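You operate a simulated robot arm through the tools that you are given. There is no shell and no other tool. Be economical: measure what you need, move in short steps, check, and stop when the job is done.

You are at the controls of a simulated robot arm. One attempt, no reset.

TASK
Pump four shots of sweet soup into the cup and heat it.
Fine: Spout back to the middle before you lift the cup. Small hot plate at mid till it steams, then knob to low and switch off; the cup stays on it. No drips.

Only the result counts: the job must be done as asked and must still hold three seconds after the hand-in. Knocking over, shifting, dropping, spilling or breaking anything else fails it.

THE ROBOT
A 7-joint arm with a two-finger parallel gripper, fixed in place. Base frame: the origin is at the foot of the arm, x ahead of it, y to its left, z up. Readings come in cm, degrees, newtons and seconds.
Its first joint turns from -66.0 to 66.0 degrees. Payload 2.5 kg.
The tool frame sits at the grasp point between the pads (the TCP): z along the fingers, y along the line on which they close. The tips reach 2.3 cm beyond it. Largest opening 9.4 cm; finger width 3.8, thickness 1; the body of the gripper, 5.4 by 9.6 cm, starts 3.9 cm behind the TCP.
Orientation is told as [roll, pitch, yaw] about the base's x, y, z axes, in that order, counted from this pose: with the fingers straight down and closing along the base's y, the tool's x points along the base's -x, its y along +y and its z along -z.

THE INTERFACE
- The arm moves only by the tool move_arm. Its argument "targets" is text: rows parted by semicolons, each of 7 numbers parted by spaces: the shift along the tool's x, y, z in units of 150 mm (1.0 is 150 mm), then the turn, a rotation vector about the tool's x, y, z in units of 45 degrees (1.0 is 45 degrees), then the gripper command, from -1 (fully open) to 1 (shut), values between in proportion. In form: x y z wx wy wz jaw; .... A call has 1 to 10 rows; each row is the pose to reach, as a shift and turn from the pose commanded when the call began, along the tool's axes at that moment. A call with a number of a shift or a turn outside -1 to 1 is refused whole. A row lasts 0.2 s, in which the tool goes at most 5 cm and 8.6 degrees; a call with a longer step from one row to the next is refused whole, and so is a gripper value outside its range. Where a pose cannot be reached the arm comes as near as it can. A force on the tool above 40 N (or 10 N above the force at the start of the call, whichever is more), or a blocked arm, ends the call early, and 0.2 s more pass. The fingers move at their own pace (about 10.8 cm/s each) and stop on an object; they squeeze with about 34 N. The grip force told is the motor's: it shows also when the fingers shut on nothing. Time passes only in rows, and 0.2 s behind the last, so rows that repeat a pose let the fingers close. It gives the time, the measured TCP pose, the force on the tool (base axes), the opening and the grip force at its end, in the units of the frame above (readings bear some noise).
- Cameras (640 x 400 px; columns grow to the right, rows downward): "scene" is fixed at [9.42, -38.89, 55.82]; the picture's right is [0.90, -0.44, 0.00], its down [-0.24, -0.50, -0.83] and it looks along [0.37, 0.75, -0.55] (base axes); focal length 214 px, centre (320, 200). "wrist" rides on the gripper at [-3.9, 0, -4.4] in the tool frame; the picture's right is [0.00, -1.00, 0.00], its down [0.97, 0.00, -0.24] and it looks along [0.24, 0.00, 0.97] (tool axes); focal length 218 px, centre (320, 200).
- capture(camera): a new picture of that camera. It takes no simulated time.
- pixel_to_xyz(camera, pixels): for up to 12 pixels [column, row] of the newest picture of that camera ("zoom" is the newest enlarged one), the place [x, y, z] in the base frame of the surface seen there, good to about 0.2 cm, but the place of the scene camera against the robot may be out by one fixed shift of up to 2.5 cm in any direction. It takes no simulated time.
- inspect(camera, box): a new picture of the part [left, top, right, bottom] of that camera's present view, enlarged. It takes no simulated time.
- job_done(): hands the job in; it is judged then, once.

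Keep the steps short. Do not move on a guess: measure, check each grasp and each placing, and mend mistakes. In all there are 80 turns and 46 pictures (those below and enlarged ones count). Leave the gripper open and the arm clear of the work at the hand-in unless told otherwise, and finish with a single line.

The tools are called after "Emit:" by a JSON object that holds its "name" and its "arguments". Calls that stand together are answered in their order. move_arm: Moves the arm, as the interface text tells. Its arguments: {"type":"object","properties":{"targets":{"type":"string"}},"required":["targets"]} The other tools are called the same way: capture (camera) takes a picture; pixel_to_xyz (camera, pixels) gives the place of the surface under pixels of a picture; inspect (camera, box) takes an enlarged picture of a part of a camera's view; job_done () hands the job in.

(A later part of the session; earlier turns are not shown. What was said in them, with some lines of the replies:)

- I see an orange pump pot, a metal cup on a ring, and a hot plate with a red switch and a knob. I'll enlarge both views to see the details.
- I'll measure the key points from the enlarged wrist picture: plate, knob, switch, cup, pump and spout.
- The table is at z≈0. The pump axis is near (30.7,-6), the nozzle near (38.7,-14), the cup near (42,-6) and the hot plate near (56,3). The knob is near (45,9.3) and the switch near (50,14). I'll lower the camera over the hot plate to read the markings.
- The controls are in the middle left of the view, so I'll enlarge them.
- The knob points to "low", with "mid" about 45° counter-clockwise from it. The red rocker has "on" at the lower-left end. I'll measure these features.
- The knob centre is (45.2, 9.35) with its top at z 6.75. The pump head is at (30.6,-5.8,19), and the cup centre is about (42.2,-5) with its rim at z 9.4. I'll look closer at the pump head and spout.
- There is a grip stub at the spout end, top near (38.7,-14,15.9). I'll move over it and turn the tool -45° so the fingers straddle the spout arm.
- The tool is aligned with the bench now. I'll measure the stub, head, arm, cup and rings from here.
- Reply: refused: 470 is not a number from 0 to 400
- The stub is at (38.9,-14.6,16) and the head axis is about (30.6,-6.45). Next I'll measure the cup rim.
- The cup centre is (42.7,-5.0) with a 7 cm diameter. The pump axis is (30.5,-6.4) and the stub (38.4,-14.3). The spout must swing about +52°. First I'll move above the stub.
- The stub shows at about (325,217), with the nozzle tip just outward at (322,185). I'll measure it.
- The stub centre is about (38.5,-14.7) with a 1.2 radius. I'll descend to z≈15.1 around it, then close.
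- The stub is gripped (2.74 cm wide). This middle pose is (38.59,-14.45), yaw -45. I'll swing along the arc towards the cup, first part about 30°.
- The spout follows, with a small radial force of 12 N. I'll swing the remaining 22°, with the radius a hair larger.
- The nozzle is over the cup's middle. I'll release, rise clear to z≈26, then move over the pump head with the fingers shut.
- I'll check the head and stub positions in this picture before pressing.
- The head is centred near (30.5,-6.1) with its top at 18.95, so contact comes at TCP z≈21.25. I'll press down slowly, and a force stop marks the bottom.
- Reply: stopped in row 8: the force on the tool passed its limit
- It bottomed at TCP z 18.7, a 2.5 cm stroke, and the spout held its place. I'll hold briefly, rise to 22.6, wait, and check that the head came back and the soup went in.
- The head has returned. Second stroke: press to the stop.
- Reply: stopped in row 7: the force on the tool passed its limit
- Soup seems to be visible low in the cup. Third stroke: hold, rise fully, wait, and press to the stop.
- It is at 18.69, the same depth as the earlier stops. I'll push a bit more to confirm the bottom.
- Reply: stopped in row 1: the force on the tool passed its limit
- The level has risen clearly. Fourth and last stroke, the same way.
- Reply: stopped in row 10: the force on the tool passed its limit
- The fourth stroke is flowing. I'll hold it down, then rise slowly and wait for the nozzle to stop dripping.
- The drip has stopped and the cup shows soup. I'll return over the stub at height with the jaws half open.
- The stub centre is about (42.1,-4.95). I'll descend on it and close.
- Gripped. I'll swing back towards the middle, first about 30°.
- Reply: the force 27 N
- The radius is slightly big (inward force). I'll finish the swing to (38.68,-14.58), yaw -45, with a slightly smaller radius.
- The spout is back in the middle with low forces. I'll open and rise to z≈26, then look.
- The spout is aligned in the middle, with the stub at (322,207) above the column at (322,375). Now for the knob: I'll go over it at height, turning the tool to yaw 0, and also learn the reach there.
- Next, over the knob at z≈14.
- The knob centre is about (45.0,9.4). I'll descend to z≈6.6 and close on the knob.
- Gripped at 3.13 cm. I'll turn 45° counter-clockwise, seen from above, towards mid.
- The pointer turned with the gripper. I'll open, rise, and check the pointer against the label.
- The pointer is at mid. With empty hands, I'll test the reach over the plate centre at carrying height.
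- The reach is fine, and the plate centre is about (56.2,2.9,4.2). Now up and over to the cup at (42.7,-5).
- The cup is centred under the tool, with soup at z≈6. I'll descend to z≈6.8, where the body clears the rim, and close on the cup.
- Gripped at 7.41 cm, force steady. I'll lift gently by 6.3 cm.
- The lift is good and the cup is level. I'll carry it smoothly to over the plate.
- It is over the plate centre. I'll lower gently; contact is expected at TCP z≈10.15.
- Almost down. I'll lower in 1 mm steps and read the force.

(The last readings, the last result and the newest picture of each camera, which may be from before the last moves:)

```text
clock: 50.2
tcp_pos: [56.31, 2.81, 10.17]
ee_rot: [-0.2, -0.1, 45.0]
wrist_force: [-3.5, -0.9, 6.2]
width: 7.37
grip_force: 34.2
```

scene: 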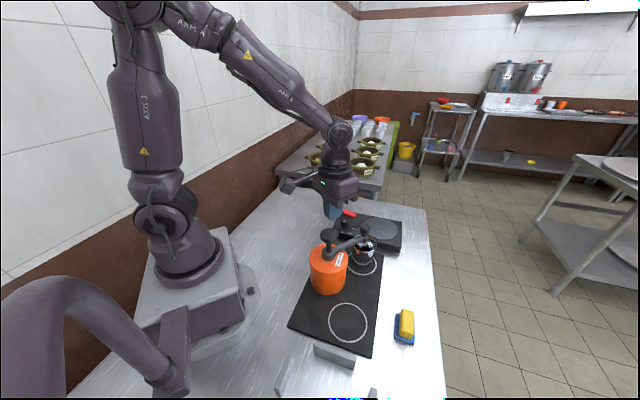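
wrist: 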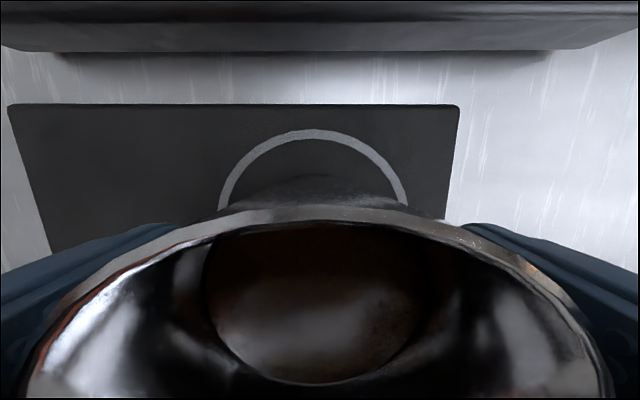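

Contact at 6 N. I'll open the fingers and rise straight up.

Emit:
{"name": "move_arm", "arguments": {"targets": "0 0 -0.003 0 0 0 1; 0 0 -0.003 0 0 0 -0.65; 0 0 -0.003 0 0 0 -0.8; 0 0 -0.003 0 0 0 -1; 0 0 -0.003 0 0 0 -1; 0 0 -0.1 0 0 0 -1; 0 0 -0.3 0 0 0 -1; 0 0 -0.55 0 0 0 -1; 0 0 -0.8 0 0 0 -1; 0 0 -0.8 0 0 0 -1"}}

Emit:
{"name": "capture", "arguments": {"camera": "wrist"}}

Emit:
{"name": "pixel_to_xyz", "arguments": {"camera": "wrist", "pixels": [[320, 150], [320, 235], [265, 195], [370, 195], [60, 130], [20, 130], [100, 130], [60, 100]]}}

```text
clock: 52.4
tcp_pos: [56.17, 2.94, 21.95]
ee_rot: [-0.2, -0.1, 45.1]
wrist_force: [-0.2, -0.4, 0.0]
width: 9.4
grip_force: 0.1
```

```text
10 pictures are left
```

wrist: 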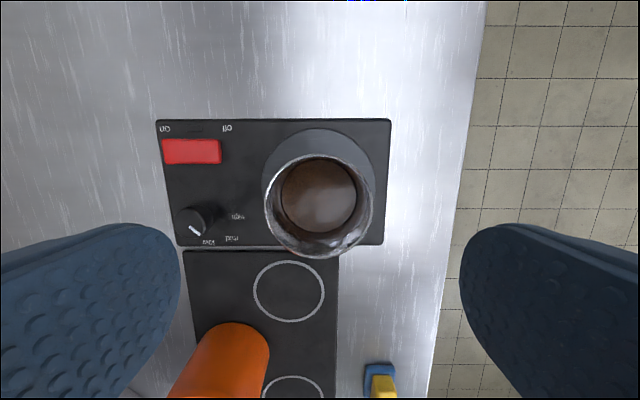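

```text
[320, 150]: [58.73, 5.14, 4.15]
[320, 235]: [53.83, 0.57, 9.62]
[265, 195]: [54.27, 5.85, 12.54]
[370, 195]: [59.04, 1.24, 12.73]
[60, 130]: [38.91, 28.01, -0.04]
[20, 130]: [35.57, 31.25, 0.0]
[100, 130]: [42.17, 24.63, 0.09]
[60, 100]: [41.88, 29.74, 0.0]
```

The cup stands centred on the plate. I'll measure the red rocker in this picture.

Emit:
{"name": "pixel_to_xyz", "arguments": {"camera": "wrist", "pixels": [[166, 151], [172, 151], [178, 151], [185, 151], [192, 151], [200, 151], [210, 151], [216, 151], [172, 142], [172, 160], [195, 218], [197, 128]]}}

```text
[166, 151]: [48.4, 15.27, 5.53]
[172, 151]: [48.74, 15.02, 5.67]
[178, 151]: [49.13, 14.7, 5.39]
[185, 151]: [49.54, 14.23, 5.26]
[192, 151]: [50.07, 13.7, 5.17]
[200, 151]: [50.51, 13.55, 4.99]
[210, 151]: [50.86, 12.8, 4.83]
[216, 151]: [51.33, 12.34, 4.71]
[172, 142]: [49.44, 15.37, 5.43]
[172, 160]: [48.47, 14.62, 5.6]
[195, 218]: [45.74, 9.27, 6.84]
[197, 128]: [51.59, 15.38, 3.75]
```

The rocker's raised "on" end is near (48.6,15.1,5.6). I'll go above it with closed fingers.

Emit:
{"name": "move_arm", "arguments": {"targets": "-0.05 0.2 0 0 0 0 0; -0.1 0.42 0 0 0 0 1; -0.16 0.65 0 0 0 0 1; -0.22 0.917 0 0 0 0 1; -0.22 0.917 0.25 0 0 0 1; -0.22 0.917 0.5 0 0 0 1; -0.22 0.917 0.75 0 0 0 1; -0.22 0.917 0.75 0 0 0 1"}}

```text
clock: 54.2
tcp_pos: [48.87, 14.74, 11.01]
ee_rot: [-0.2, -0.1, 45.1]
wrist_force: [0.1, 0.6, -0.5]
width: 0.0
grip_force: 33.4
```

Now I'll press the "on" end gently. Contact is expected at TCP z≈7.8.

Emit:
{"name": "move_arm", "arguments": {"targets": "0 0.016 0.1 0 0 0 1; 0 0.016 0.18 0 0 0 1; 0 0.016 0.22 0 0 0 1; 0 0.016 0.24 0 0 0 1; 0 0.016 0.26 0 0 0 1; 0 0.016 0.28 0 0 0 1; 0 0.016 0.28 0 0 0 1"}}

```text
clock: 55.3
tcp_pos: [48.52, 15.28, 7.31]
ee_rot: [-0.1, 0.0, 45.2]
wrist_force: [-3.3, -0.2, 6.9]
width: 0.0
grip_force: 33.8
stopped in row 5: the force on the tool passed its limit (the readings are from after the stop); the commanded pose is now the measured one
```

The force stop came at z 7.3. I'll rise and look at the rocker and lamp.

Emit:
{"name": "move_arm", "arguments": {"targets": "0 0 -0.05 0 0 0 1; 0 0 -0.25 0 0 0 1; 0 0 -0.5 0 0 0 1; 0.2 0 -0.75 0 0 0 1"}}

Emit:
{"name": "inspect", "arguments": {"camera": "wrist", "box": [200, 20, 520, 220]}}

Emit:
{"name": "pixel_to_xyz", "arguments": {"camera": "zoom", "pixels": [[195, 130], [240, 130], [290, 130], [340, 130], [220, 150], [300, 150], [250, 110], [300, 110]]}}

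```text
clock: 56.3
tcp_pos: [46.73, 12.9, 18.62]
ee_rot: [0.1, 0.1, 45.1]
wrist_force: [-0.5, -0.8, -0.3]
width: 0.0
grip_force: 33.9
```

```text
2.00 times, centred on (360, 120) of wrist
```

zoom: 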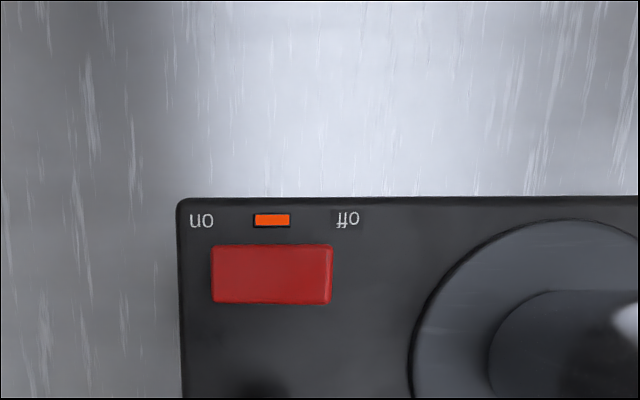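

```text
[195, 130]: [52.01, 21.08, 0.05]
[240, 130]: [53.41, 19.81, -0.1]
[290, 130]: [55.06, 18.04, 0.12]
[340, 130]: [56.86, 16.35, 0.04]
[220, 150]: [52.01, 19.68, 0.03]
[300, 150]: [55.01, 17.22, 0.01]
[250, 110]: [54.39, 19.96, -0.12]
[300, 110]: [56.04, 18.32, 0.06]
```

The lamp is orange, so the plate is on. I'll pre-position over the knob (yaw 45, jaws at about 5 cm) while it heats.

Emit:
{"name": "move_arm", "arguments": {"targets": "0.12 -0.04 0 0 0 0 0.4; 0.244 -0.081 0.1 0 0 0 -0.1; 0.244 -0.081 0.3 0 0 0 -0.1; 0.244 -0.081 0.375 0 0 0 -0.1; 0.244 -0.081 0.375 0 0 0 -0.1; 0.244 -0.081 0.375 0 0 0 -0.1; 0.244 -0.081 0.375 0 0 0 -0.1; 0.244 -0.081 0.375 0 0 0 -0.1; 0.244 -0.081 0.375 0 0 0 -0.1; 0.244 -0.081 0.375 0 0 0 -0.1"}}

Emit:
{"name": "inspect", "arguments": {"camera": "scene", "box": [320, 180, 420, 270]}}

```text
clock: 58.5
tcp_pos: [44.75, 9.66, 12.9]
ee_rot: [0.0, 0.2, 45.1]
wrist_force: [1.0, -0.5, -0.1]
width: 5.17
grip_force: 0.1
```

```text
4.44 times, centred on (370, 225) of scene
```

zoom: 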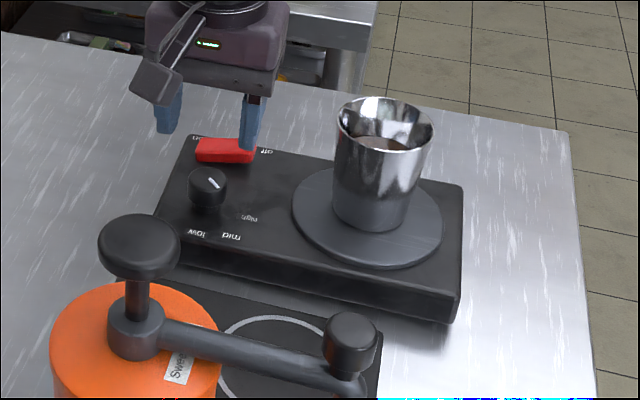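

No steam yet. I'll lower around the knob without closing and keep waiting.

Emit:
{"name": "move_arm", "arguments": {"targets": "-0.005 -0.003 0.15 0 0 0 -0.1; -0.005 -0.003 0.3 0 0 0 -0.1; -0.005 -0.003 0.415 0 0 0 -0.1; -0.005 -0.003 0.415 0 0 0 -0.1; -0.005 -0.003 0.415 0 0 0 -0.1; -0.005 -0.003 0.415 0 0 0 -0.1; -0.005 -0.003 0.415 0 0 0 -0.1; -0.005 -0.003 0.415 0 0 0 -0.1; -0.005 -0.003 0.415 0 0 0 -0.1; -0.005 -0.003 0.415 0 0 0 -0.1"}}

Emit:
{"name": "move_arm", "arguments": {"targets": "0 0 0 0 0 0 -0.1; 0 0 0 0 0 0 -0.1; 0 0 0 0 0 0 -0.1; 0 0 0 0 0 0 -0.1; 0 0 0 0 0 0 -0.1; 0 0 0 0 0 0 -0.1; 0 0 0 0 0 0 -0.1; 0 0 0 0 0 0 -0.1; 0 0 0 0 0 0 -0.1; 0 0 0 0 0 0 -0.1"}}

Emit:
{"name": "inspect", "arguments": {"camera": "scene", "box": [320, 180, 420, 270]}}

```text
clock: 60.7
tcp_pos: [44.76, 9.63, 6.69]
ee_rot: [0.0, 0.0, 45.0]
wrist_force: [0.9, 0.0, 0.1]
width: 5.18
grip_force: 0.1
```

```text
clock: 62.9
tcp_pos: [44.88, 9.66, 6.67]
ee_rot: [0.0, 0.1, 45.1]
wrist_force: [0.0, -0.2, 0.0]
width: 5.15
grip_force: 0.1
```

```text
4.44 times, centred on (370, 225) of scene
```

zoom: 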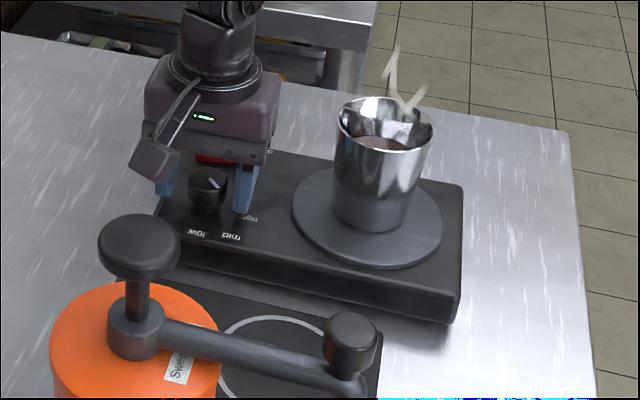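

Steam is rising. I'll close on the knob and turn it back 45° clockwise to low.

Emit:
{"name": "move_arm", "arguments": {"targets": "0 -0.014 0 0 0 0 0.3; 0 -0.014 0 0 0 0 1; 0 -0.014 0 0 0 0 1; 0 -0.014 0 0 0 0.167 1; 0 -0.014 0 0 0 0.334 1; 0 -0.014 0 0 0 0.5 1; 0 -0.014 0 0 0 0.667 1; 0 -0.014 0 0 0 0.834 1; 0 -0.014 0 0 0 1 1; 0 -0.014 0 0 0 1 1"}}

```text
clock: 65.1
tcp_pos: [44.96, 9.55, 6.79]
ee_rot: [-0.2, 0.1, 0.0]
wrist_force: [-0.1, -16.4, 15.1]
width: 3.13
grip_force: 34.4
```

The turn is done. I'll open, rise, and check the pointer.

Emit:
{"name": "move_arm", "arguments": {"targets": "0 -0.007 0 0 0 0 0.3; 0 -0.007 0 0 0 0 -0.1; 0 -0.007 0 0 0 0 -0.1; 0 -0.007 -0.25 0 0 0 -0.1; 0 -0.007 -0.5 0 0 0 -0.1; 0 -0.007 -0.7 0 0 0 -0.1"}}

Emit:
{"name": "inspect", "arguments": {"camera": "wrist", "box": [180, 60, 460, 260]}}

Emit:
{"name": "pixel_to_xyz", "arguments": {"camera": "zoom", "pixels": [[110, 130], [130, 110], [150, 90], [170, 70], [190, 50]]}}

```text
clock: 66.5
tcp_pos: [44.86, 9.62, 17.16]
ee_rot: [0.0, 0.1, 0.1]
wrist_force: [-0.3, 0.2, -0.5]
width: 5.16
grip_force: 0.1
```

```text
2.00 times, centred on (320, 160) of wrist
```

zoom: 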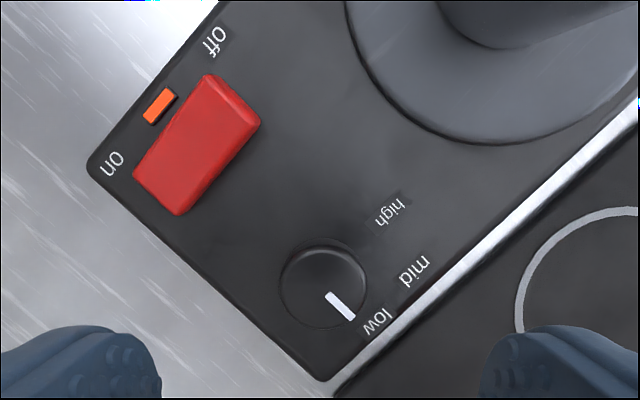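

```text
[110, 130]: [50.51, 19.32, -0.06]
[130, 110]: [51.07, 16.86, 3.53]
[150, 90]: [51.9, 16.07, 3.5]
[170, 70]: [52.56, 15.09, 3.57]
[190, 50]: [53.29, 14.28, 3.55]
```

The knob is at low. Now over the rocker's "off" end (51.0,12.7), yaw 45, fingers shut.

Emit:
{"name": "move_arm", "arguments": {"targets": "-0.07 0.035 0 0 0 -0.167 0.5; -0.14 0.07 0 0 0 -0.334 1; -0.21 0.105 0 0 0 -0.5 1; -0.28 0.14 0 0 0 -0.667 1; -0.35 0.18 0 0 0 -0.834 1; -0.409 0.213 0 0 0 -1 1; -0.409 0.213 0.2 0 0 -1 1; -0.409 0.213 0.41 0 0 -1 1; -0.409 0.213 0.41 0 0 -1 1"}}

```text
clock: 68.5
tcp_pos: [51.04, 12.53, 10.98]
ee_rot: [0.0, 0.2, 45.2]
wrist_force: [0.7, -0.2, 0.1]
width: 0.01
grip_force: 34.6
```

The position is right. I'll press the "off" end gently.

Emit:
{"name": "move_arm", "arguments": {"targets": "0 0.008 0.1 0 0 0 1; 0 0.008 0.18 0 0 0 1; 0 0.008 0.22 0 0 0 1; 0 0.008 0.24 0 0 0 1; 0 0.008 0.26 0 0 0 1; 0 0.008 0.28 0 0 0 1"}}

Emit:
{"name": "move_arm", "arguments": {"targets": "0 0 -0.05 0 0 0 1; 0 0 -0.25 0 0 0 1; 0 0 -0.5 0 0 0 1; 0.2 0.1 -0.75 0 0 0 1; 0.4 0.2 -0.9 0 0 0 0; 0.4 0.2 -0.9 0 0 0 -1"}}

Emit:
{"name": "capture", "arguments": {"camera": "wrist"}}

```text
clock: 69.9
tcp_pos: [51.08, 12.7, 7.28]
ee_rot: [0.0, 0.3, 45.1]
wrist_force: [-5.3, -0.4, 8.2]
width: 0.0
grip_force: 34.0
stopped in row 6: the force on the tool passed its limit (the readings are from after the stop); the commanded pose is now the measured one
```

```text
refused: row 4 steps farther than a row can; nothing moved
```

```text
5 pictures are left
```

wrist: 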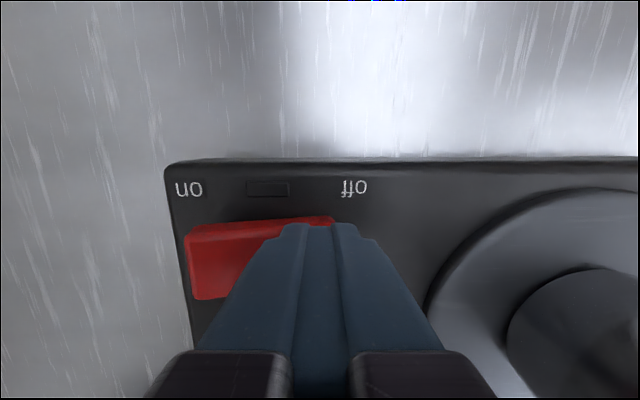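

The lamp is dark, so the plate is off. I'll rise, retreat clear, and open the gripper.

Emit:
{"name": "move_arm", "arguments": {"targets": "0 0 -0.05 0 0 0 1; 0 0 -0.25 0 0 0 1; 0 0 -0.5 0 0 0 1; 0 0 -0.75 0 0 0 1; 0.15 0.05 -0.95 0 0 0 0; 0.35 0.15 -1.0 0 0 0 -1; 0.45 0.2 -1.0 0 0 0 -1; 0.45 0.2 -1.0 0 0 0 -1"}}

Emit:
{"name": "capture", "arguments": {"camera": "wrist"}}

Emit:
{"name": "inspect", "arguments": {"camera": "scene", "box": [295, 190, 425, 300]}}

```text
clock: 71.7
tcp_pos: [44.13, 10.25, 22.3]
ee_rot: [0.1, 0.2, 45.2]
wrist_force: [-0.7, -0.6, 0.0]
width: 9.41
grip_force: 0.0
```

```text
4 pictures are left
```

wrist: 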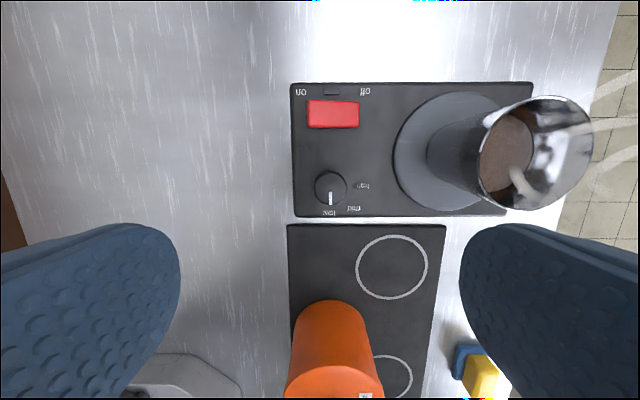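

```text
3.64 times, centred on (360, 245) of scene
```

zoom: 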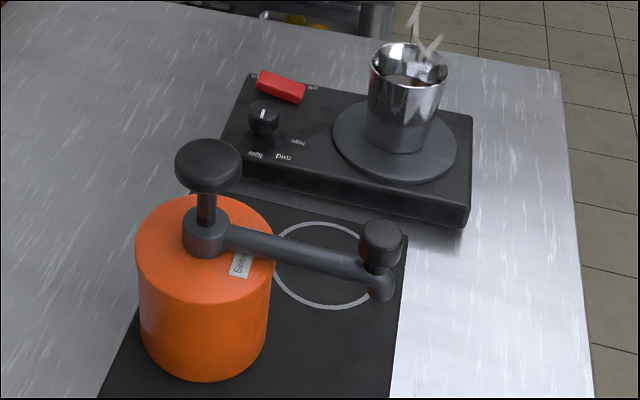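

Everything checks out: the cup is steaming on the plate, the knob is at low, the switch is off, the spout is in the middle, and I see no drips. I'm handing in.

Emit:
{"name": "job_done", "arguments": {}}

```text
The job is handed in.
```

I pumped four shots of sweet soup into the cup, swung the spout back to the middle, and heated the cup on the small plate at mid until it steamed; the knob is now at low, the switch is off, the cup is still on the plate, and I saw no drips.
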